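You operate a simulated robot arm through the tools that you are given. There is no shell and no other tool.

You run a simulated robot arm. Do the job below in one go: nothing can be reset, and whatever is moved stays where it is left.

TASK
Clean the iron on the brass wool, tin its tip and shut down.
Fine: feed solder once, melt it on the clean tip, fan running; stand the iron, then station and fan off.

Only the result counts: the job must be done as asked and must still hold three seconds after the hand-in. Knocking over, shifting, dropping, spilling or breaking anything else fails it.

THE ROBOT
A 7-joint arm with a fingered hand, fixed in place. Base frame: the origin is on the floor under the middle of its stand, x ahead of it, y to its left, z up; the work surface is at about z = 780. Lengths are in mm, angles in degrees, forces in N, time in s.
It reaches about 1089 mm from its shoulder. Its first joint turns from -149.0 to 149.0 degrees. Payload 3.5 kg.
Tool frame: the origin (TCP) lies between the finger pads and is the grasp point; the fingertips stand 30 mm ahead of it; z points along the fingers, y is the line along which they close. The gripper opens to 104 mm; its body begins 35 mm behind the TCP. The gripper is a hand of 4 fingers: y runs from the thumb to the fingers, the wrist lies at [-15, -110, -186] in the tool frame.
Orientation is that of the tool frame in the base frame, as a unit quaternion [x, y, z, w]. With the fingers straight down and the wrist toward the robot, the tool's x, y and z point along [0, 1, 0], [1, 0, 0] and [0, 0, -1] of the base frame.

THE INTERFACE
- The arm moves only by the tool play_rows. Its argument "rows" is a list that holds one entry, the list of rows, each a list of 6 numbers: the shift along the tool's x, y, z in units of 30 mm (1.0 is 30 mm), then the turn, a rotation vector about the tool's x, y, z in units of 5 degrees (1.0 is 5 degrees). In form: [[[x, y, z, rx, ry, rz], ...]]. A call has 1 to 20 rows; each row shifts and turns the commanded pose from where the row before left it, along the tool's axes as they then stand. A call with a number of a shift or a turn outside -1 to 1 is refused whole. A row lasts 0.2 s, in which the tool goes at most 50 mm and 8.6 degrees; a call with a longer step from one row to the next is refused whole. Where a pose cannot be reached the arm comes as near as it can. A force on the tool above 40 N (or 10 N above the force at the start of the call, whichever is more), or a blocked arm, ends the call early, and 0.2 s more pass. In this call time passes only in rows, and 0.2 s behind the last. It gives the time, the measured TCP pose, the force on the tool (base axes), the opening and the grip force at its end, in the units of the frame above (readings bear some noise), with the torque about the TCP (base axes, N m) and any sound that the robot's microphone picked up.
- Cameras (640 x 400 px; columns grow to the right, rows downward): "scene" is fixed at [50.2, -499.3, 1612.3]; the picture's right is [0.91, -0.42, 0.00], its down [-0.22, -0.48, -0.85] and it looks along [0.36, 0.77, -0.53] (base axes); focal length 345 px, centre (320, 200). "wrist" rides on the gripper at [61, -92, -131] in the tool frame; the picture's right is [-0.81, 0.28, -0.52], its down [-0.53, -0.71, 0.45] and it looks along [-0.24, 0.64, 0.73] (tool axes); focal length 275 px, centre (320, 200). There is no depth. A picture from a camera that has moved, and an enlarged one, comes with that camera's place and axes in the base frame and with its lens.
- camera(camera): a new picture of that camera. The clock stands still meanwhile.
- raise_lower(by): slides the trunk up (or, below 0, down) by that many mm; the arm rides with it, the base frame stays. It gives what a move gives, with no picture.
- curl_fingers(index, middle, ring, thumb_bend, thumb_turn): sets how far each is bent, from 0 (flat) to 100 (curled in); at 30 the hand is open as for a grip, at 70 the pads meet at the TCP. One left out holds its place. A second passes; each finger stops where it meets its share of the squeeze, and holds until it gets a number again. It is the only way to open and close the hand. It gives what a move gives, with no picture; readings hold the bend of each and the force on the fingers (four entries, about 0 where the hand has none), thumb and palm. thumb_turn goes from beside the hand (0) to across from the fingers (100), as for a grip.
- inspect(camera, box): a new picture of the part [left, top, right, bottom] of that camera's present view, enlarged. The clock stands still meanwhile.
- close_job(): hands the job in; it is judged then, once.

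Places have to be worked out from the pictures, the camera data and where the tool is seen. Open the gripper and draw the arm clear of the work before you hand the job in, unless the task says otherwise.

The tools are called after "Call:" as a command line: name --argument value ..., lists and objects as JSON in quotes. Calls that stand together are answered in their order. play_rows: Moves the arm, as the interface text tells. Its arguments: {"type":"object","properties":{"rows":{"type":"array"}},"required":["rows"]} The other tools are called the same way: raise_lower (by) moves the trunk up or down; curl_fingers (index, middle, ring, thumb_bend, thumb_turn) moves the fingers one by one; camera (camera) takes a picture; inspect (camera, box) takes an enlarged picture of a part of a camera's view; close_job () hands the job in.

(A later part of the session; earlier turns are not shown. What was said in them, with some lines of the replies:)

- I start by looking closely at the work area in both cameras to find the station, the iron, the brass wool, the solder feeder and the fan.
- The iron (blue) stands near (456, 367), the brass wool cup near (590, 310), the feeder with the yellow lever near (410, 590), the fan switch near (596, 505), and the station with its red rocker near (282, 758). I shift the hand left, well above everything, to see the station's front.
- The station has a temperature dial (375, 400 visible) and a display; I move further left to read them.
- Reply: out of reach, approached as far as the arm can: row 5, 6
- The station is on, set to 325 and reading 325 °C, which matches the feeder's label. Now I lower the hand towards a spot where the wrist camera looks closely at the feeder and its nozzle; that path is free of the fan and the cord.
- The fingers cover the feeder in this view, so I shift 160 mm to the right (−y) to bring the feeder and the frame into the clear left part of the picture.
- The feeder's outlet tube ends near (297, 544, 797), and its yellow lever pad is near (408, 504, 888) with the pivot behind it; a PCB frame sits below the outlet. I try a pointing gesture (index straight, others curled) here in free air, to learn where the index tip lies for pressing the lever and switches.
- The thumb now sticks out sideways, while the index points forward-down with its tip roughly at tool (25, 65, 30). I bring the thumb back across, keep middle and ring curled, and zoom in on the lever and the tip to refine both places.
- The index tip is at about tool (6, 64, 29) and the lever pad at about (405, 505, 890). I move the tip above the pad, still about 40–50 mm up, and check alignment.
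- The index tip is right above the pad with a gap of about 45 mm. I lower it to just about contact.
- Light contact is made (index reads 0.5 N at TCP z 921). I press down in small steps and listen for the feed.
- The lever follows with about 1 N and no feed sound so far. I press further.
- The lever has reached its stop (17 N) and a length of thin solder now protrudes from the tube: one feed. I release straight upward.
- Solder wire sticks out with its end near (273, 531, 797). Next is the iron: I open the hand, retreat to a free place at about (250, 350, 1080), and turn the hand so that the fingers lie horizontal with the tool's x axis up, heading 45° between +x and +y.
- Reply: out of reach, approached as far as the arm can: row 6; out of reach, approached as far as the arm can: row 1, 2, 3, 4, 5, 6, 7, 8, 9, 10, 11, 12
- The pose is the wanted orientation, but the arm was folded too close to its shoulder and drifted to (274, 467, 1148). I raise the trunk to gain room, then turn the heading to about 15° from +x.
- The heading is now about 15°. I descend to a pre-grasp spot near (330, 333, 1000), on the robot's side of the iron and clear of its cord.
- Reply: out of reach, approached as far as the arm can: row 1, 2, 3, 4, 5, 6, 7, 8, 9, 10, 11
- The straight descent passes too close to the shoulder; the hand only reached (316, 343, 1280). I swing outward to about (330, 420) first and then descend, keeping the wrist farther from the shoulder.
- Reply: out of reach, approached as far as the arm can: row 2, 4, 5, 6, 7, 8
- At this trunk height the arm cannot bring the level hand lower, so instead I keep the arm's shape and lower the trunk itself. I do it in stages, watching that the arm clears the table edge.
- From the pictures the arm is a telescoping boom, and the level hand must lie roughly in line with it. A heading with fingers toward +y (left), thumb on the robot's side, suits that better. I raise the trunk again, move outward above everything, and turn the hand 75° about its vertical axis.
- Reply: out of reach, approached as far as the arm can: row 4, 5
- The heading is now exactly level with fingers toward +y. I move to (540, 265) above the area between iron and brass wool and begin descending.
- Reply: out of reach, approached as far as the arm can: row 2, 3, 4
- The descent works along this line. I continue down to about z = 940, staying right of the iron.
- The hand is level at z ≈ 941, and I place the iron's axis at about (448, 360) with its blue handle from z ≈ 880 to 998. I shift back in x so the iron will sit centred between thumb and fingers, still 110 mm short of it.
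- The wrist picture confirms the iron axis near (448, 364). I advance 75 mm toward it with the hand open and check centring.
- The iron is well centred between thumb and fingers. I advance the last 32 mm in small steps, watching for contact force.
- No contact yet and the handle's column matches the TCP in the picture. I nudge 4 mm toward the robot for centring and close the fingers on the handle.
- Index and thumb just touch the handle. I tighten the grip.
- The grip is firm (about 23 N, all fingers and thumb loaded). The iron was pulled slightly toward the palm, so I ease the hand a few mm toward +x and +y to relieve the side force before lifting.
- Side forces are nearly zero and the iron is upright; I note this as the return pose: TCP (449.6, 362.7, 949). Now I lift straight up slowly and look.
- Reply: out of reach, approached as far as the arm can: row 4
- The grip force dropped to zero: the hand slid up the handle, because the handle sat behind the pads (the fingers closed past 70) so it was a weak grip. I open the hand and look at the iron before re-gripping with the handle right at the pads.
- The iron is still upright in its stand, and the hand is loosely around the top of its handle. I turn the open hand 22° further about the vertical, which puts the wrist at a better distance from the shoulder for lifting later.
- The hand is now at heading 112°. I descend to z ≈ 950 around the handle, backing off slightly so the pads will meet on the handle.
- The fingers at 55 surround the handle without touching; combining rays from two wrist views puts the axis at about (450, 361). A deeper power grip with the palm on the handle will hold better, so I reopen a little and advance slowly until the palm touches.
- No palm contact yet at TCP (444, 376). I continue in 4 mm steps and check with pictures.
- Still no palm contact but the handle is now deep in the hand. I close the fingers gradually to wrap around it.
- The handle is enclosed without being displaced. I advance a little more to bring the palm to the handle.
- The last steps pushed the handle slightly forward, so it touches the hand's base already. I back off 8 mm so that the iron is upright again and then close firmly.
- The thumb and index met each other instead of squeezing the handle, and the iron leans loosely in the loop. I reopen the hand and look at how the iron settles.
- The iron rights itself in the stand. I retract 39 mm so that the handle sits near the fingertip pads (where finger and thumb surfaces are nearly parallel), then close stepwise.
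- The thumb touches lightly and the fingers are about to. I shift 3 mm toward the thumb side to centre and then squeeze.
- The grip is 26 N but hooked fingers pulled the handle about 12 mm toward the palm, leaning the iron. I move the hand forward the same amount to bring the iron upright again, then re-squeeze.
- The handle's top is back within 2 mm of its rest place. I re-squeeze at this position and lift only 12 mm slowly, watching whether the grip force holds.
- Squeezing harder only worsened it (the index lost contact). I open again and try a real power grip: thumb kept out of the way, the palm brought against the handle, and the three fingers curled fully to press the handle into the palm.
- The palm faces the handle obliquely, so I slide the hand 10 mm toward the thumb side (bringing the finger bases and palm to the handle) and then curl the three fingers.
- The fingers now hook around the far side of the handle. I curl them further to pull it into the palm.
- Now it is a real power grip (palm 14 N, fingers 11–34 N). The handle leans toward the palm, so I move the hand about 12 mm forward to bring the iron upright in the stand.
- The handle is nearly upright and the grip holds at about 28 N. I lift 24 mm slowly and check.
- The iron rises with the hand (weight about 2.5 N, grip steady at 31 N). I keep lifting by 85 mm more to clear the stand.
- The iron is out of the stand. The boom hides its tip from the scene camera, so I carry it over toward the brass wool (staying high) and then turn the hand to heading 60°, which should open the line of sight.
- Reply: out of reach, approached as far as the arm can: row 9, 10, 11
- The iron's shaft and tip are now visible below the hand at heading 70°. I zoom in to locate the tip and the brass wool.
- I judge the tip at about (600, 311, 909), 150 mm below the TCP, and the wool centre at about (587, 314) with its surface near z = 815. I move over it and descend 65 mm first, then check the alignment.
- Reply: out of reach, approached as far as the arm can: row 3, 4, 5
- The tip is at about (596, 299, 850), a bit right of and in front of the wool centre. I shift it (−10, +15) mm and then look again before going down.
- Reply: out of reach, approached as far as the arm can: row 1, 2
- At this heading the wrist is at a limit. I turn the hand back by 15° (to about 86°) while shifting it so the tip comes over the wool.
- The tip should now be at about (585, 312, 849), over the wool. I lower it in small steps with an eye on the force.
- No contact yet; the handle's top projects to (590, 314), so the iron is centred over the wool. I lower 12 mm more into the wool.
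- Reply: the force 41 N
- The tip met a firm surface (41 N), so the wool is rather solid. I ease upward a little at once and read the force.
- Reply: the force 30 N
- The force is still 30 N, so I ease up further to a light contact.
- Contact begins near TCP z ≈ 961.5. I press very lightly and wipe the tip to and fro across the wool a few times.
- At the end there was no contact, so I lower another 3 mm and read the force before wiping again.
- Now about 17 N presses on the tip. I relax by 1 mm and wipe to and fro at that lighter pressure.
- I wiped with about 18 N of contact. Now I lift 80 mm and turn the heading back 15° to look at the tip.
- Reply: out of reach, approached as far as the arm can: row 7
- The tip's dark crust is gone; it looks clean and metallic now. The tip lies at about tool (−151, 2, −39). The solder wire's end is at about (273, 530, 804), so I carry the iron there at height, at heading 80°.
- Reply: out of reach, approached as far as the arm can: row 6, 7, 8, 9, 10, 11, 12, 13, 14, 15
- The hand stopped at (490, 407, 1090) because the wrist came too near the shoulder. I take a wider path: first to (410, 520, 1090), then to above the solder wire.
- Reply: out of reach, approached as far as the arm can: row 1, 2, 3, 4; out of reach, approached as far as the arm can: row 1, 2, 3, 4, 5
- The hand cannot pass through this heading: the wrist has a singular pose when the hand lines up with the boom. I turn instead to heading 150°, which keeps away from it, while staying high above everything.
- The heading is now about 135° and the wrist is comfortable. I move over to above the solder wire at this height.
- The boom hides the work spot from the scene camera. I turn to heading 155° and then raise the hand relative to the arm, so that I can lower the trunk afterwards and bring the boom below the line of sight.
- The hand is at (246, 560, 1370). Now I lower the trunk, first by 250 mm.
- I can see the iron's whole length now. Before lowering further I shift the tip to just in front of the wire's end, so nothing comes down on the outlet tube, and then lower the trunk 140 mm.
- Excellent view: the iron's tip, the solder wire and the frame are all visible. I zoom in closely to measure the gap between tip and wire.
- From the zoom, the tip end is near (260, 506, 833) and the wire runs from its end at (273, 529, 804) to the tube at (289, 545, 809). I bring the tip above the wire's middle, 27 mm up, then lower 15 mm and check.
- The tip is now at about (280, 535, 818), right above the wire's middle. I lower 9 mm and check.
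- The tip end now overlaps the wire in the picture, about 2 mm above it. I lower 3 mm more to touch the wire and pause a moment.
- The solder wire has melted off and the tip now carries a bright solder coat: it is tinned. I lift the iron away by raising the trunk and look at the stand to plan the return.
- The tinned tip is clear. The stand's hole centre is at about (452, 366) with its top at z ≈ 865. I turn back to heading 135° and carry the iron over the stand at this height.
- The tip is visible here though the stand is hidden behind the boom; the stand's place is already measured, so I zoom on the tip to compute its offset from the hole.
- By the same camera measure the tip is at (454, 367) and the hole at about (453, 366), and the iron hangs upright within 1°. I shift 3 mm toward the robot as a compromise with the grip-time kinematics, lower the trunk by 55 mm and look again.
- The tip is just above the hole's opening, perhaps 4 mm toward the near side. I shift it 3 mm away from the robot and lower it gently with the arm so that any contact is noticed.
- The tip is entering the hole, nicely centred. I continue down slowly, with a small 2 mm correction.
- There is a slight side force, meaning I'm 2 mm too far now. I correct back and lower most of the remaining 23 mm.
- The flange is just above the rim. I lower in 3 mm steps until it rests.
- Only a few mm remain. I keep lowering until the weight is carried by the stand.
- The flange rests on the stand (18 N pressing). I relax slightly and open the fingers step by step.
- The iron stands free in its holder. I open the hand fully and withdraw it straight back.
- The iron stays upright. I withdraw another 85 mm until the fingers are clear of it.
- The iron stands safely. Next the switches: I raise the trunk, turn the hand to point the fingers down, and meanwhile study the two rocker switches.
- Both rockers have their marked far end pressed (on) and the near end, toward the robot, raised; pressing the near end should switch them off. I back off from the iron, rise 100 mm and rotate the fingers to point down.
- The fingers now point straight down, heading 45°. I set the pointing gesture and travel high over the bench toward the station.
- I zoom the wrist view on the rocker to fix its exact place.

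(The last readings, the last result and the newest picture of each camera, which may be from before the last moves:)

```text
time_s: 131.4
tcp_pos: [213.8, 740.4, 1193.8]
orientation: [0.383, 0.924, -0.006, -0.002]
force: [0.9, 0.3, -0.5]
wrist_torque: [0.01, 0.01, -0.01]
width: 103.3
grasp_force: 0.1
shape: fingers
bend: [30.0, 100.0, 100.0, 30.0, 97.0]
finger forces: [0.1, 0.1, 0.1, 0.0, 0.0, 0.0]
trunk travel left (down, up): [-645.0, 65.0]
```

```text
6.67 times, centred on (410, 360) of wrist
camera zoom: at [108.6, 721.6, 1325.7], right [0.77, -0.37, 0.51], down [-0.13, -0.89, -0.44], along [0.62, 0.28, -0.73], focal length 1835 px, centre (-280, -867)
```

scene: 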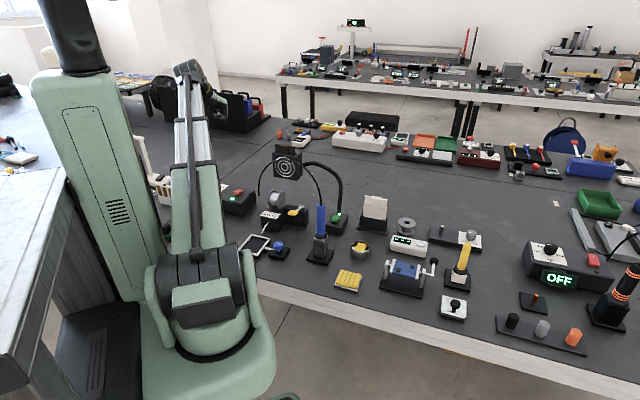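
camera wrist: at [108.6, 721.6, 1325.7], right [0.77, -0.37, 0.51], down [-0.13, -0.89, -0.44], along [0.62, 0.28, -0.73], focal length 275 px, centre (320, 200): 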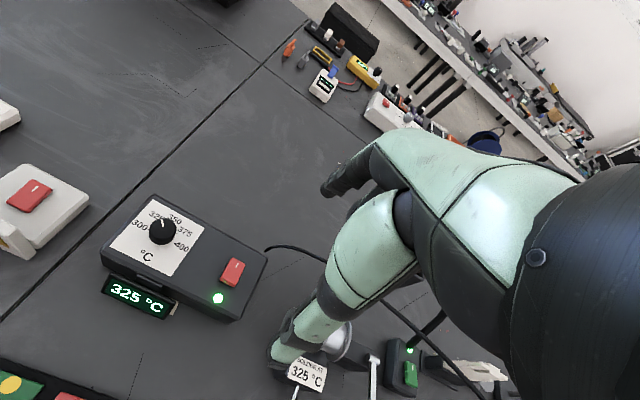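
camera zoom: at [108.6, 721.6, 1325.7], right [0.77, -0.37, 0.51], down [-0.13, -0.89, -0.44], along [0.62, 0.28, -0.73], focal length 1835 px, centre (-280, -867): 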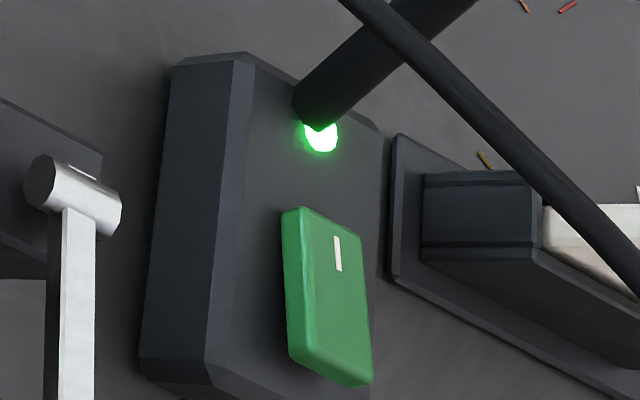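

The rocker's near end is at about (257, 790, 867), and the index tip is straight above it. I descend to about 35 mm above and check.

Call:
play_rows --rows '[[[-0.05, 0.05, 0.98, 0, 0, 0], [0, 0, 0.98, 0, 0, 0], [0, 0, 0.98, 0, 0, 0], [0, 0, 0.98, 0, 0, 0], [0, 0, 0.98, 0, 0, 0], [0, 0, 0.98, 0, 0, 0], [0, 0, 0.98, 0, 0, 0], [0, 0, 0.98, 0, 0, 0], [0, 0, 0.9, 0, 0, 0]]]'

Call:
inspect --camera "scene" --box '[200, 150, 270, 215]'

Call:
camera --camera "wrist"

```text
time_s: 133.4
tcp_pos: [212.4, 738.5, 932.2]
orientation: [0.381, 0.924, -0.006, -0.003]
force: [-0.2, 0.1, -0.1]
wrist_torque: [-0.01, 0.02, -0.01]
width: 103.5
grasp_force: 0.2
shape: fingers
bend: [30.0, 100.0, 100.0, 30.0, 97.0]
finger forces: [0.0, 0.0, 0.0, 0.1, 0.0, 0.0]
trunk travel left (down, up): [-645.0, 65.0]
```

```text
6.15 times, centred on (235, 182) of scene
camera zoom: at [50.2, -499.3, 1612.3], right [0.91, -0.42, 0.0], down [-0.22, -0.48, -0.85], along [0.36, 0.77, -0.53], focal length 2126 px, centre (843, 308)
```

zoom: 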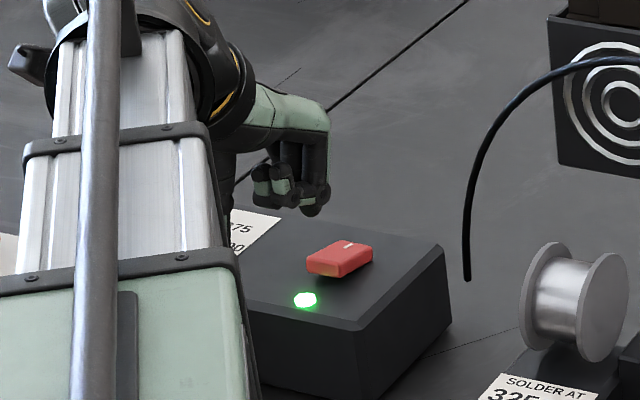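

```text
taken
camera wrist: at [106.6, 718.6, 1064.8], right [0.77, -0.37, 0.51], down [-0.13, -0.89, -0.45], along [0.62, 0.28, -0.73], focal length 275 px, centre (320, 200)
```

wrist: 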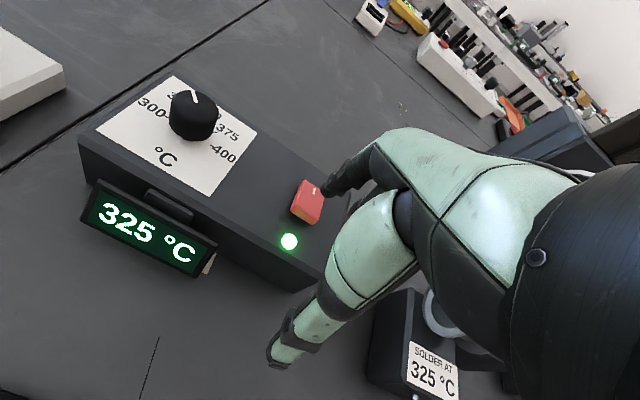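

The tip is over the rocker's near half. I descend 33 mm to near contact and then press in small steps.

Call:
play_rows --rows '[[[0, 0.03, 0.4, 0, 0, 0], [0, 0, 0.4, 0, 0, 0], [0, 0, 0.3, 0, 0, 0]]]'

Call:
inspect --camera "scene" --box '[215, 165, 265, 210]'

Call:
inspect --camera "wrist" --box '[240, 140, 380, 260]'

```text
time_s: 134.2
tcp_pos: [213.2, 738.2, 900.2]
orientation: [0.383, 0.924, -0.006, -0.003]
force: [-0.3, -0.1, -0.7]
wrist_torque: [0.03, -0.03, 0.02]
width: 103.2
grasp_force: 0.1
shape: fingers
bend: [30.0, 100.0, 100.0, 30.0, 97.0]
finger forces: [0.0, 0.1, 0.0, 0.0, 0.0, 0.1]
trunk travel left (down, up): [-645.0, 65.0]
```

```text
8.89 times, centred on (240, 188) of scene
camera zoom: at [50.2, -499.3, 1612.3], right [0.91, -0.42, 0.0], down [-0.22, -0.48, -0.85], along [0.36, 0.77, -0.53], focal length 3070 px, centre (1031, 311)
```

zoom: 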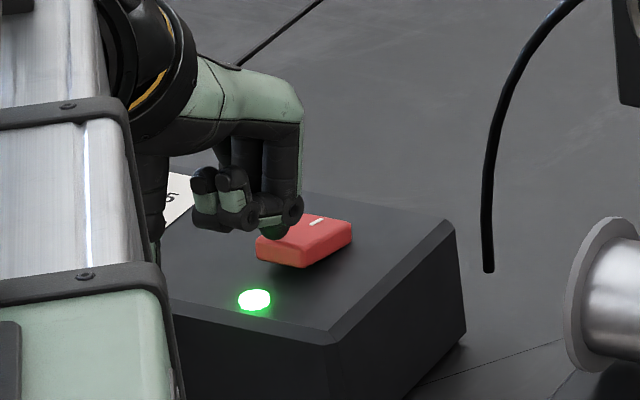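

```text
3.33 times, centred on (310, 200) of wrist
camera zoom: at [107.8, 718.6, 1032.1], right [0.77, -0.37, 0.51], down [-0.13, -0.89, -0.44], along [0.62, 0.28, -0.73], focal length 918 px, centre (353, 200)
```

zoom: 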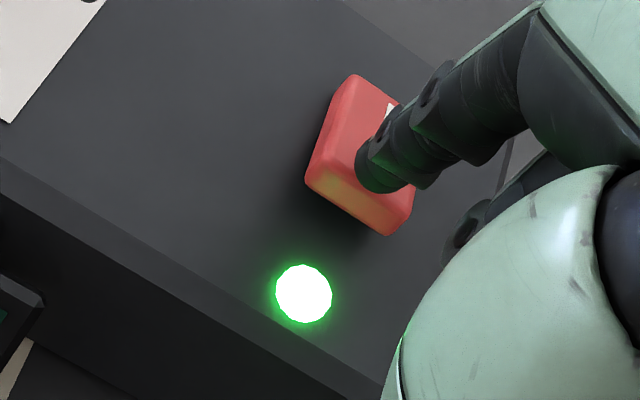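

The index tip is right over the rocker's near end. I press down in 3 mm steps.

Call:
play_rows --rows '[[[0, -0.03, 0.12, 0, 0, 0], [0, 0, 0.12, 0, 0, 0]]]'

Call:
inspect --camera "wrist" --box '[240, 140, 380, 260]'

```text
time_s: 134.8
tcp_pos: [212.5, 737.0, 892.5]
orientation: [0.382, 0.924, -0.007, -0.003]
force: [0.4, -0.5, 0.1]
wrist_torque: [-0.04, -0.03, -0.02]
width: 103.4
grasp_force: 0.0
shape: fingers
bend: [30.0, 100.0, 100.0, 30.0, 97.0]
finger forces: [0.0, 0.0, 0.0, 0.1, 0.1, 0.1]
trunk travel left (down, up): [-645.0, 65.0]
```

```text
3.33 times, centred on (310, 200) of wrist
camera zoom: at [106.6, 717.7, 1024.8], right [0.77, -0.37, 0.51], down [-0.13, -0.89, -0.45], along [0.62, 0.28, -0.73], focal length 918 px, centre (353, 200)
```

zoom: 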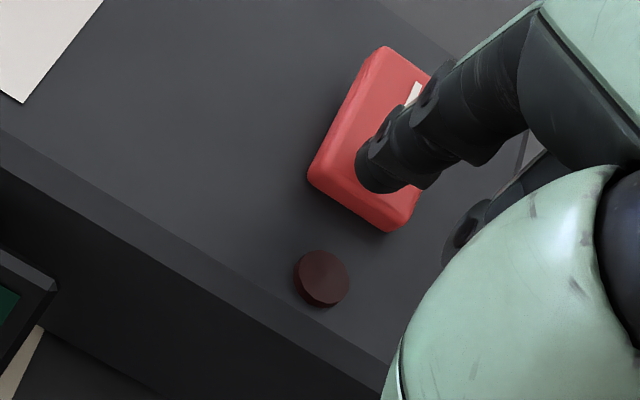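

The rocker flipped and the station's lamp went out. I lift the finger straight up and away.

Call:
play_rows --rows '[[[0, 0, -0.5, 0, 0, 0], [0, 0, -1, 0, 0, 0], [0, 0, -1, 0, 0, 0], [0, 0, -1, 0, 0, 0], [0, 0, -1, 0, 0, 0], [0, 0, -1, 0, 0, 0], [0, 0, -1, 0, 0, 0], [0, 0, -1, 0, 0, 0], [0, 0, -1, 0, 0, 0], [0, 0, -1, 0, 0, 0], [0, 0, -0.6, 0, 0, 0]]]'

Call:
inspect --camera "scene" --box '[180, 160, 360, 270]'

Call:
camera --camera "wrist"

```text
time_s: 137.2
tcp_pos: [216.1, 742.5, 1195.8]
orientation: [0.383, 0.924, -0.007, -0.003]
force: [-1.0, 0.5, 0.2]
wrist_torque: [-0.01, 0.02, 0.02]
width: 103.4
grasp_force: 0.1
shape: fingers
bend: [30.0, 100.0, 100.0, 30.0, 97.0]
finger forces: [0.0, 0.0, 0.2, 0.1, 0.1, 0.1]
trunk travel left (down, up): [-645.0, 65.0]
```

```text
3.56 times, centred on (270, 215) of scene
camera zoom: at [50.2, -499.3, 1612.3], right [0.91, -0.42, 0.0], down [-0.22, -0.48, -0.85], along [0.36, 0.77, -0.53], focal length 1228 px, centre (498, 147)
```

zoom: 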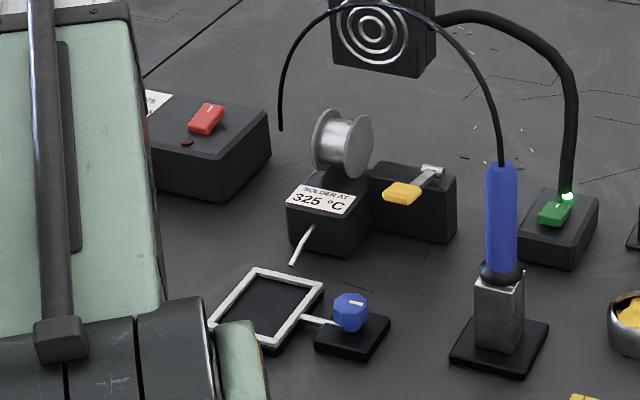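

```text
taken
camera wrist: at [110.5, 722.9, 1328.6], right [0.77, -0.37, 0.51], down [-0.13, -0.89, -0.44], along [0.62, 0.28, -0.73], focal length 275 px, centre (320, 200)
```

wrist: 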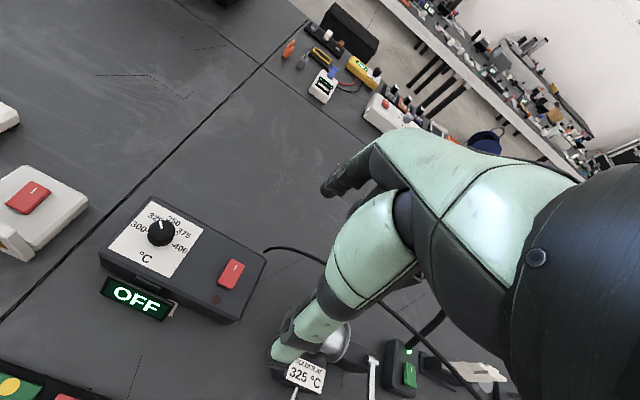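

The display reads OFF and the iron stands. For the fan switch (near end at about (566, 478, 838)) I must keep the wrist away from the iron and cord, so I go over at height and turn the hand so the wrist lies on the −y side.

Call:
play_rows --rows '[[[-0.95, 0.037, 0, 0, 0, 0], [-0.95, 0.037, 0, 0, 0, 0], [-0.95, 0.037, 0, 0, 0, 0], [-0.95, 0.037, 0, 0, 0, 0], [-0.95, 0.037, 0, 0, 0, 0], [-0.95, 0.037, 0, 0, 0, 0], [-0.95, 0.037, 0, 0, 0, 0], [-0.95, 0.037, 0, 0, 0, 0], [-0.95, 0.037, 0, 0, 0, 0], [-0.95, 0.037, 0, 0, 0, 0], [-0.95, 0.037, 0, 0, 0, 0], [-0.95, 0.037, 0, 0, 0, 0], [-0.95, 0.037, 0, 0, 0, 0], [-0.95, 0.037, 0, 0, 0, 0], [-0.95, 0.037, 0, 0, 0, 0], [-0.95, 0.037, 0, 0, 0, 0], [-0.95, 0.037, 0, 0, 0, 0]]]'

Call:
play_rows --rows '[[[0, 0, 0, 0, 0, -1], [0, 0, 0, 0, 0, -1], [0, 0, 0, 0, 0, -1], [0, 0, 0, 0, 0, -1], [0, 0, 0, 0, 0, -1], [0, 0, 0, 0, 0, -1], [0, 0, 0, 0, 0, -1], [0, 0, 0, 0, 0, -1], [0, 0, 0, 0, 0, -1]]]'

Call:
camera --camera "scene"

Call:
camera --camera "wrist"

```text
time_s: 140.8
tcp_pos: [573.2, 414.0, 1195.2]
orientation: [0.382, 0.924, -0.006, -0.003]
force: [-0.3, 0.6, 0.1]
wrist_torque: [0.03, -0.01, 0.0]
width: 103.5
grasp_force: 0.0
shape: fingers
bend: [30.0, 100.0, 100.0, 30.0, 97.0]
finger forces: [0.0, 0.0, 0.0, 0.0, 0.0, 0.0]
trunk travel left (down, up): [-645.0, 65.0]
```

```text
time_s: 142.8
tcp_pos: [571.8, 411.1, 1195.3]
orientation: [-0.002, 1.0, -0.005, -0.005]
force: [0.1, 0.2, 0.3]
wrist_torque: [0.0, 0.03, -0.01]
width: 103.4
grasp_force: 0.1
shape: fingers
bend: [30.0, 100.0, 100.0, 30.0, 97.0]
finger forces: [0.0, 0.0, 0.0, 0.1, 0.1, 0.0]
trunk travel left (down, up): [-645.0, 65.0]
```

```text
taken
```

scene: 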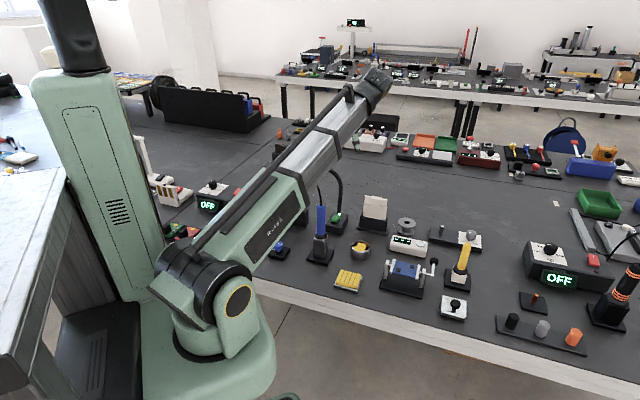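

```text
taken
camera wrist: at [513.1, 321.8, 1327.7], right [0.81, 0.28, 0.51], down [0.53, -0.72, -0.45], along [0.23, 0.64, -0.73], focal length 275 px, centre (320, 200)
```

wrist: 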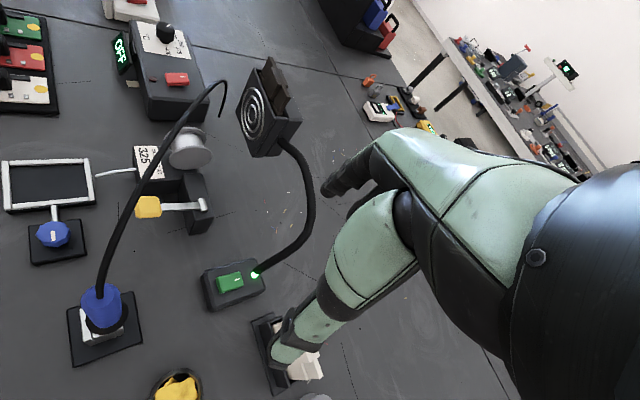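

The wrist camera now sees the fan switch well. I zoom in to pin down the rocker's near end.

Call:
inspect --camera "wrist" --box '[190, 245, 280, 325]'

Call:
inspect --camera "wrist" --box '[50, 270, 160, 380]'

```text
5.00 times, centred on (235, 285) of wrist
camera zoom: at [513.1, 321.8, 1327.7], right [0.81, 0.28, 0.51], down [0.53, -0.72, -0.45], along [0.23, 0.64, -0.73], focal length 1376 px, centre (745, -225)
```

zoom: 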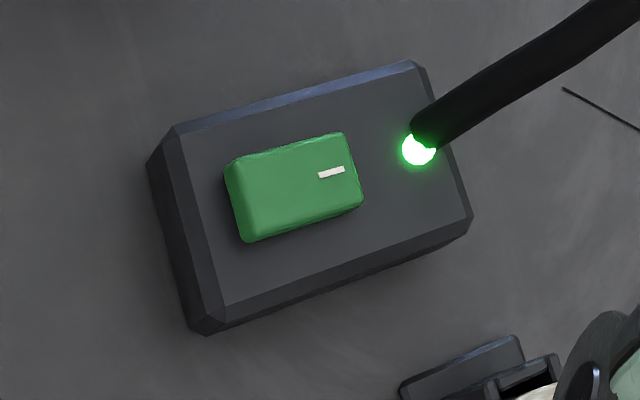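

```text
3.64 times, centred on (105, 325) of wrist
camera zoom: at [513.1, 321.8, 1327.7], right [0.81, 0.28, 0.51], down [0.53, -0.72, -0.45], along [0.23, 0.64, -0.73], focal length 1001 px, centre (1102, -254)
```

zoom: 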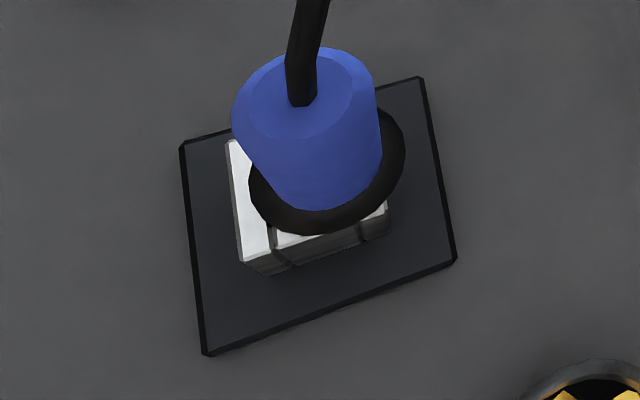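

The index tip is exactly above the near end of the fan's rocker (565, 475, 837). I descend 290 mm and check.

Call:
play_rows --rows '[[[0, 0, 0.967, 0, 0, 0], [0, 0, 0.967, 0, 0, 0], [0, 0, 0.967, 0, 0, 0], [0, 0, 0.967, 0, 0, 0], [0, 0, 0.967, 0, 0, 0], [0, 0, 0.967, 0, 0, 0], [0, 0, 0.967, 0, 0, 0], [0, 0, 0.967, 0, 0, 0], [0, 0, 0.967, 0, 0, 0], [0, 0, 0.967, 0, 0, 0]]]'

Call:
inspect --camera "scene" --box '[290, 160, 390, 260]'

Call:
camera --camera "wrist"

```text
time_s: 145.0
tcp_pos: [568.7, 408.5, 905.3]
orientation: [0.0, 1.0, -0.006, -0.005]
force: [-0.3, -0.1, -0.3]
wrist_torque: [0.02, 0.04, 0.01]
width: 103.4
grasp_force: 0.0
shape: fingers
bend: [30.0, 100.0, 100.0, 30.0, 97.0]
finger forces: [0.0, 0.0, 0.0, 0.0, 0.0, 0.1]
trunk travel left (down, up): [-645.0, 65.0]
```

```text
4.00 times, centred on (340, 210) of scene
camera zoom: at [50.2, -499.3, 1612.3], right [0.91, -0.42, 0.0], down [-0.22, -0.48, -0.85], along [0.36, 0.77, -0.53], focal length 1382 px, centre (240, 160)
```

zoom: 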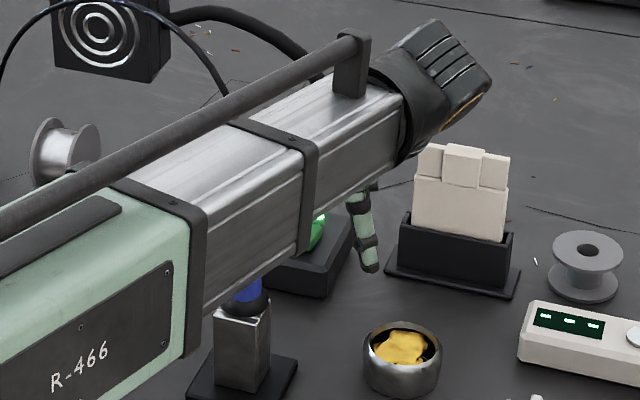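

```text
taken
camera wrist: at [509.9, 318.2, 1037.4], right [0.82, 0.28, 0.51], down [0.53, -0.72, -0.45], along [0.24, 0.64, -0.73], focal length 275 px, centre (320, 200)
```

wrist: 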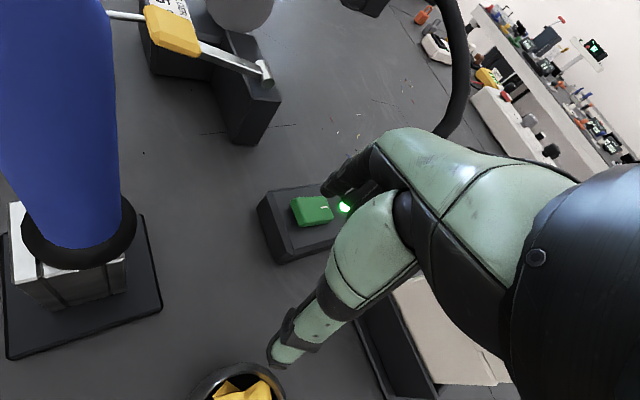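

The tip is a bit nearer the rocker's middle than its near end, so I shift it 6 mm toward the near end and descend 30 mm.

Call:
play_rows --rows '[[[0.14, -0.15, 0, 0, 0, 0], [0, 0, 0.4, 0, 0, 0], [0, 0, 0.35, 0, 0, 0], [0, 0, 0.25, 0, 0, 0]]]'

Call:
inspect --camera "wrist" --box '[240, 150, 380, 270]'

```text
time_s: 146.0
tcp_pos: [563.0, 403.2, 874.8]
orientation: [0.0, 1.0, -0.005, -0.005]
force: [-0.1, -0.4, 0.1]
wrist_torque: [-0.01, -0.05, 0.02]
width: 103.3
grasp_force: 0.0
shape: fingers
bend: [30.0, 100.0, 100.0, 30.0, 97.0]
finger forces: [0.0, 0.0, 0.0, 0.1, 0.0, 0.0]
trunk travel left (down, up): [-645.0, 65.0]
```

```text
3.33 times, centred on (310, 210) of wrist
camera zoom: at [504.8, 313.8, 1007.8], right [0.82, 0.28, 0.51], down [0.53, -0.72, -0.45], along [0.24, 0.64, -0.73], focal length 918 px, centre (353, 167)
```

zoom: 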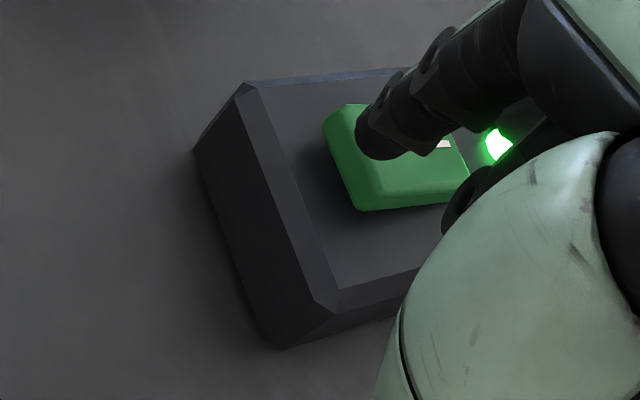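

The tip is over the near end of the green rocker. I press down in small steps.

Call:
play_rows --rows '[[[0, 0, 0.12, 0, 0, 0], [0, 0, 0.12, 0, 0, 0]]]'

Call:
inspect --camera "wrist" --box '[240, 150, 380, 270]'

```text
time_s: 146.6
tcp_pos: [564.4, 403.4, 866.7]
orientation: [0.0, 1.0, -0.005, -0.005]
force: [-0.6, 0.4, 0.3]
wrist_torque: [-0.01, 0.0, 0.0]
width: 103.1
grasp_force: 0.1
shape: fingers
bend: [30.0, 100.0, 100.0, 30.0, 97.0]
finger forces: [0.1, 0.0, 0.1, 0.1, 0.0, 0.1]
trunk travel left (down, up): [-645.0, 65.0]
```

```text
3.33 times, centred on (310, 210) of wrist
camera zoom: at [504.9, 314.1, 999.8], right [0.82, 0.28, 0.51], down [0.53, -0.72, -0.45], along [0.24, 0.64, -0.73], focal length 918 px, centre (353, 167)
```

zoom: 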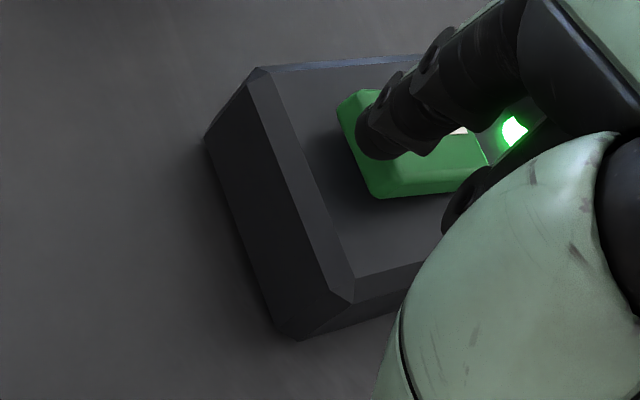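

Not yet in contact; I continue pressing down in 3 mm steps.

Call:
play_rows --rows '[[[0, 0, 0.12, 0, 0, 0], [0, 0, 0.1, 0, 0, 0]]]'

Call:
inspect --camera "wrist" --box '[240, 150, 380, 270]'

```text
time_s: 147.2
tcp_pos: [563.4, 403.4, 860.9]
orientation: [0.0, 1.0, -0.005, -0.006]
force: [-0.2, -0.2, -0.2]
wrist_torque: [-0.01, 0.0, 0.04]
width: 103.4
grasp_force: 0.0
shape: fingers
bend: [30.0, 100.0, 100.0, 30.0, 97.0]
finger forces: [0.0, 0.0, 0.0, 0.0, 0.1, 0.0]
trunk travel left (down, up): [-645.0, 65.0]
```

```text
3.33 times, centred on (310, 210) of wrist
camera zoom: at [505.1, 313.8, 993.1], right [0.82, 0.28, 0.51], down [0.53, -0.72, -0.45], along [0.24, 0.64, -0.73], focal length 918 px, centre (353, 167)
```

zoom: 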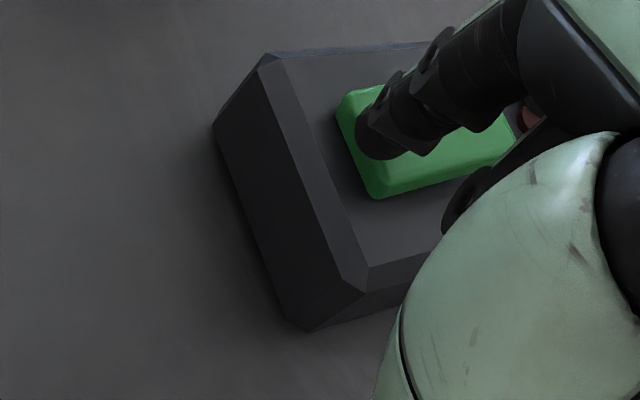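

The rocker flipped and its lamp went dark: the fan is off. I lift the finger straight up, clear of everything.

Call:
play_rows --rows '[[[0, 0, -0.4, 0, 0, 0], [0, 0, -0.9, 0, 0, 0], [0, 0, -1, 0, 0, 0], [0, 0, -1, 0, 0, 0], [0, 0, -1, 0, 0, 0], [0, 0, -1, 0, 0, 0], [0, 0, -1, 0, 0, 0], [0, 0, -1, 0, 0, 0], [0, 0, -1, 0, 0, 0], [0, 0, -1, 0, 0, 0], [0, 0, -1, 0, 0, 0], [0, 0, -1, 0, 0, 0]]]'

Call:
camera --camera "wrist"

Call:
camera --camera "scene"

```text
time_s: 149.8
tcp_pos: [567.2, 407.0, 1201.0]
orientation: [0.0, 1.0, -0.005, -0.006]
force: [-0.4, 0.5, 0.0]
wrist_torque: [0.01, 0.04, 0.01]
width: 103.6
grasp_force: 0.0
shape: fingers
bend: [30.0, 100.0, 100.0, 30.0, 97.0]
finger forces: [0.0, 0.0, 0.0, 0.1, 0.0, 0.0]
trunk travel left (down, up): [-645.0, 65.0]
```

```text
taken
camera wrist: at [508.4, 316.9, 1333.5], right [0.82, 0.28, 0.51], down [0.53, -0.72, -0.45], along [0.24, 0.64, -0.73], focal length 275 px, centre (320, 200)
```

wrist: 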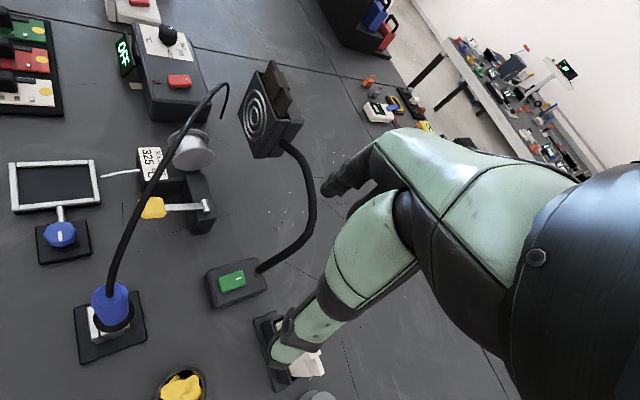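

```text
taken
```

scene: 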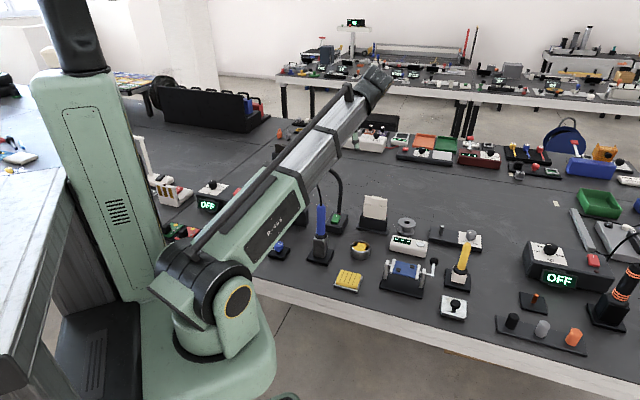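

Both lamps are off. I open the hand and draw the arm back to the right, away from the work, then check everything once more.

Call:
curl_fingers --index 30 --middle 30 --ring 30 --thumb_bend 30 --thumb_turn 100

Call:
play_rows --rows '[[[0, -1, -0.3, 0, 0, 0], [0, -1, -0.3, 0, 0, 0], [0, -1, -0.3, 0, 0, 0], [0, -1, -0.3, 0, 0, 0], [0, -1, -0.3, 0, 0, 0], [0, -1, -0.3, 0, 0, 0], [0, -1, 0, 0, 0, 0], [0, -1, 0, 0, 0, 0]]]'

Call:
camera --camera "scene"

Call:
inspect --camera "scene" --box '[220, 140, 420, 300]'

```text
time_s: 150.8
tcp_pos: [566.0, 406.2, 1201.0]
orientation: [0.0, 1.0, -0.005, -0.006]
force: [-0.8, -0.2, 0.2]
wrist_torque: [-0.03, 0.01, 0.0]
width: 103.5
grasp_force: 0.0
shape: fingers
bend: [30.0, 30.0, 30.0, 30.0, 97.0]
finger forces: [0.1, 0.0, 0.0, 0.1, 0.0, 0.0]
trunk travel left (down, up): [-645.0, 65.0]
```

```text
time_s: 152.5
tcp_pos: [570.9, 190.4, 1257.0]
orientation: [0.004, 1.0, -0.004, -0.005]
force: [22.8, -5.3, 16.1]
wrist_torque: [-0.98, 4.42, 2.75]
width: 103.4
grasp_force: 0.0
shape: fingers
bend: [30.0, 30.0, 30.0, 30.0, 97.0]
finger forces: [0.1, 0.0, 0.0, 0.0, 0.0, 0.0]
trunk travel left (down, up): [-645.0, 65.0]
stopped in row 8: the force on the tool passed its limit at 77 N (the readings are from after the stop); the commanded pose is now the measured one
```

```text
taken
```

scene: 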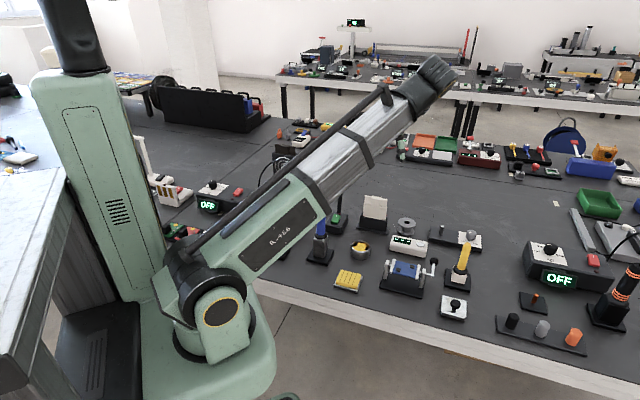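

```text
2.50 times, centred on (320, 220) of scene
camera zoom: at [50.2, -499.3, 1612.3], right [0.91, -0.42, 0.0], down [-0.22, -0.48, -0.85], along [0.36, 0.77, -0.53], focal length 864 px, centre (320, 150)
```

zoom: 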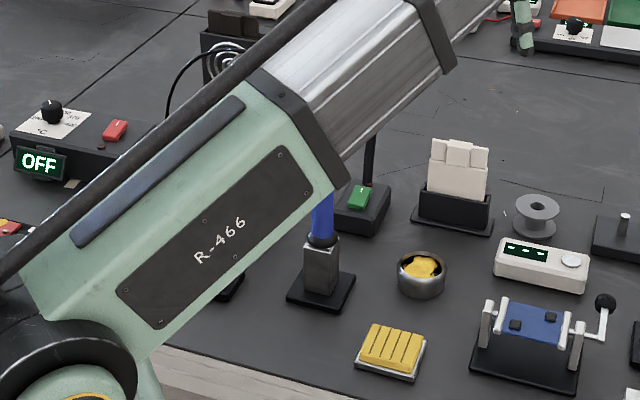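

In free air the hand met some resistance, presumably touching its own arm as the wrist folded. I move back a little the way it came.

Call:
play_rows --rows '[[[0, 0.5, 0, 0, 0, 0], [0, 0.8, 0, 0, 0, 0]]]'

Call:
camera --camera "scene"

Call:
camera --camera "wrist"

```text
time_s: 153.1
tcp_pos: [572.9, 229.2, 1255.4]
orientation: [0.005, 1.0, -0.005, -0.006]
force: [-0.4, 0.1, 0.3]
wrist_torque: [0.02, -0.01, 0.04]
width: 103.7
grasp_force: 0.1
shape: fingers
bend: [30.0, 30.0, 30.0, 30.0, 97.0]
finger forces: [0.0, 0.0, 0.0, 0.0, 0.0, 0.0]
trunk travel left (down, up): [-645.0, 65.0]
```

```text
taken
```

scene: 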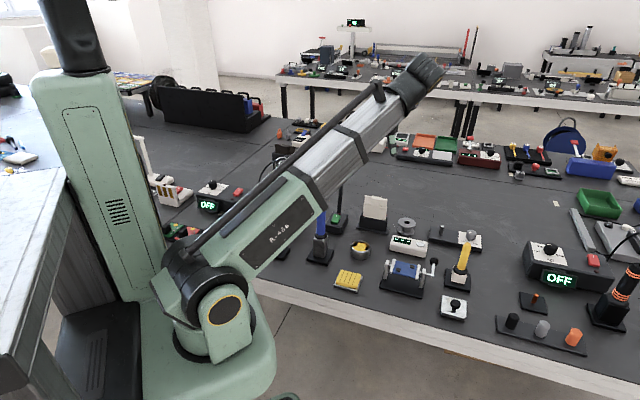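

```text
taken
camera wrist: at [511.8, 140.2, 1388.2], right [0.82, 0.27, 0.51], down [0.52, -0.72, -0.45], along [0.24, 0.64, -0.73], focal length 275 px, centre (320, 200)
```

wrist: 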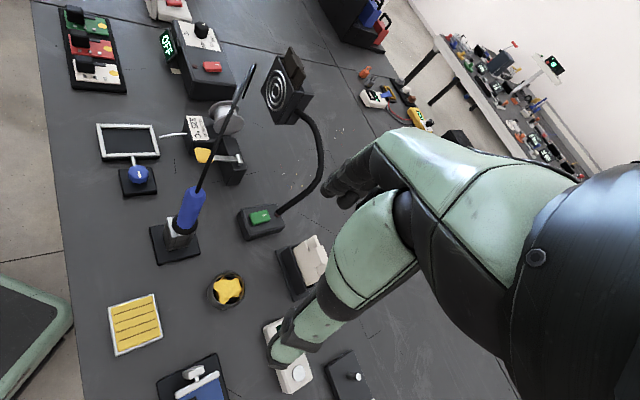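

The force is gone and the hand is clear, 250 mm above the bench. I take a last close look at the iron, the switches and the cup.

Call:
inspect --camera "wrist" --box '[90, 130, 290, 320]'

Call:
inspect --camera "wrist" --box '[130, 170, 220, 270]'

Call:
inspect --camera "wrist" --box '[150, 10, 250, 110]'

```text
2.11 times, centred on (190, 225) of wrist
camera zoom: at [511.8, 140.2, 1388.2], right [0.82, 0.27, 0.51], down [0.52, -0.72, -0.45], along [0.24, 0.64, -0.73], focal length 580 px, centre (594, 147)
```

zoom: 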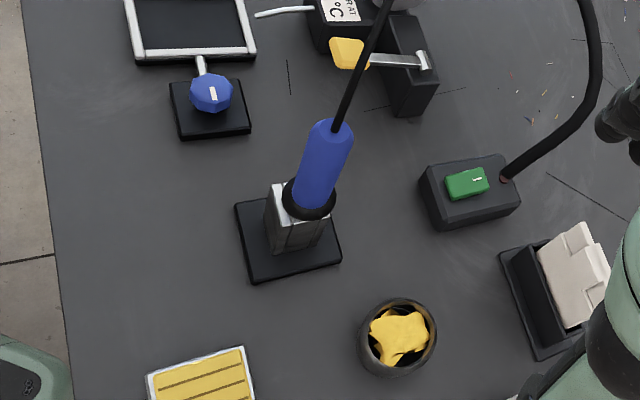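

```text
4.00 times, centred on (175, 220) of wrist
camera zoom: at [511.8, 140.2, 1388.2], right [0.82, 0.27, 0.51], down [0.52, -0.72, -0.45], along [0.24, 0.64, -0.73], focal length 1101 px, centre (900, 120)
```

zoom: 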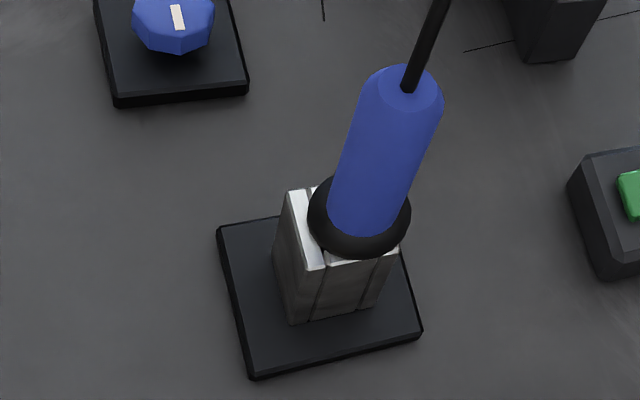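

```text
4.00 times, centred on (200, 60) of wrist
camera zoom: at [511.8, 140.2, 1388.2], right [0.82, 0.27, 0.51], down [0.52, -0.72, -0.45], along [0.24, 0.64, -0.73], focal length 1101 px, centre (800, 760)
```

zoom: 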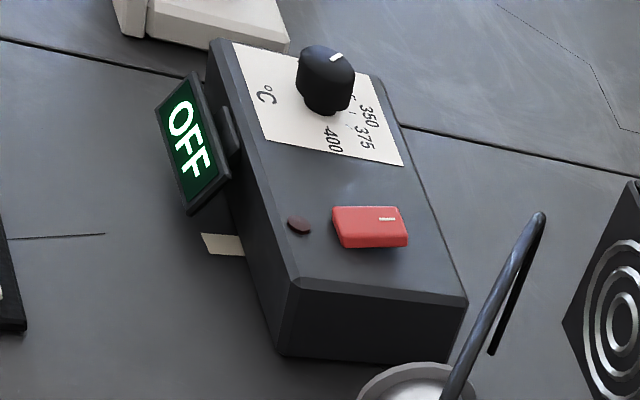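

The iron sits in its stand with the flange on the rim, the station reads OFF, the fan lamp is dark, the solder is on the tip, and nothing else has moved. The hand is open and clear, so I hand the job in.

Call:
close_job

```text
The job is handed in.
```

The job is done and handed in; I don't have the result of the judging yet.

- **Feed:** I pressed the feeder lever once, with the fan running, and one length of solder came out.
- **Clean:** I wiped the tip on the brass wool until its dark crust was gone. The first touch pressed down on the wool with about 41 N before I eased off to about 18 N. The cup looked undisturbed in the last picture.
- **Tin:** I held the clean tip on the solder wire at 325 °C. The wire melted off and left a bright coat on the tip.
- **Stand:** The iron is back in its stand with its flange on the rim, about 7 mm off centre. My first attempts to grip it slipped and leaned it in the stand, but it righted itself each time.
- **Shut down:** I switched the station off first, and its display reads OFF. Then I switched the fan off, and its lamp is dark.

While I drew the arm back, a force of about 77 N stopped it in free air. I think the hand touched its own arm. I backed off until the force was gone.

In the last close-ups nothing else looked moved or knocked over. The hand is open and clear of the work.
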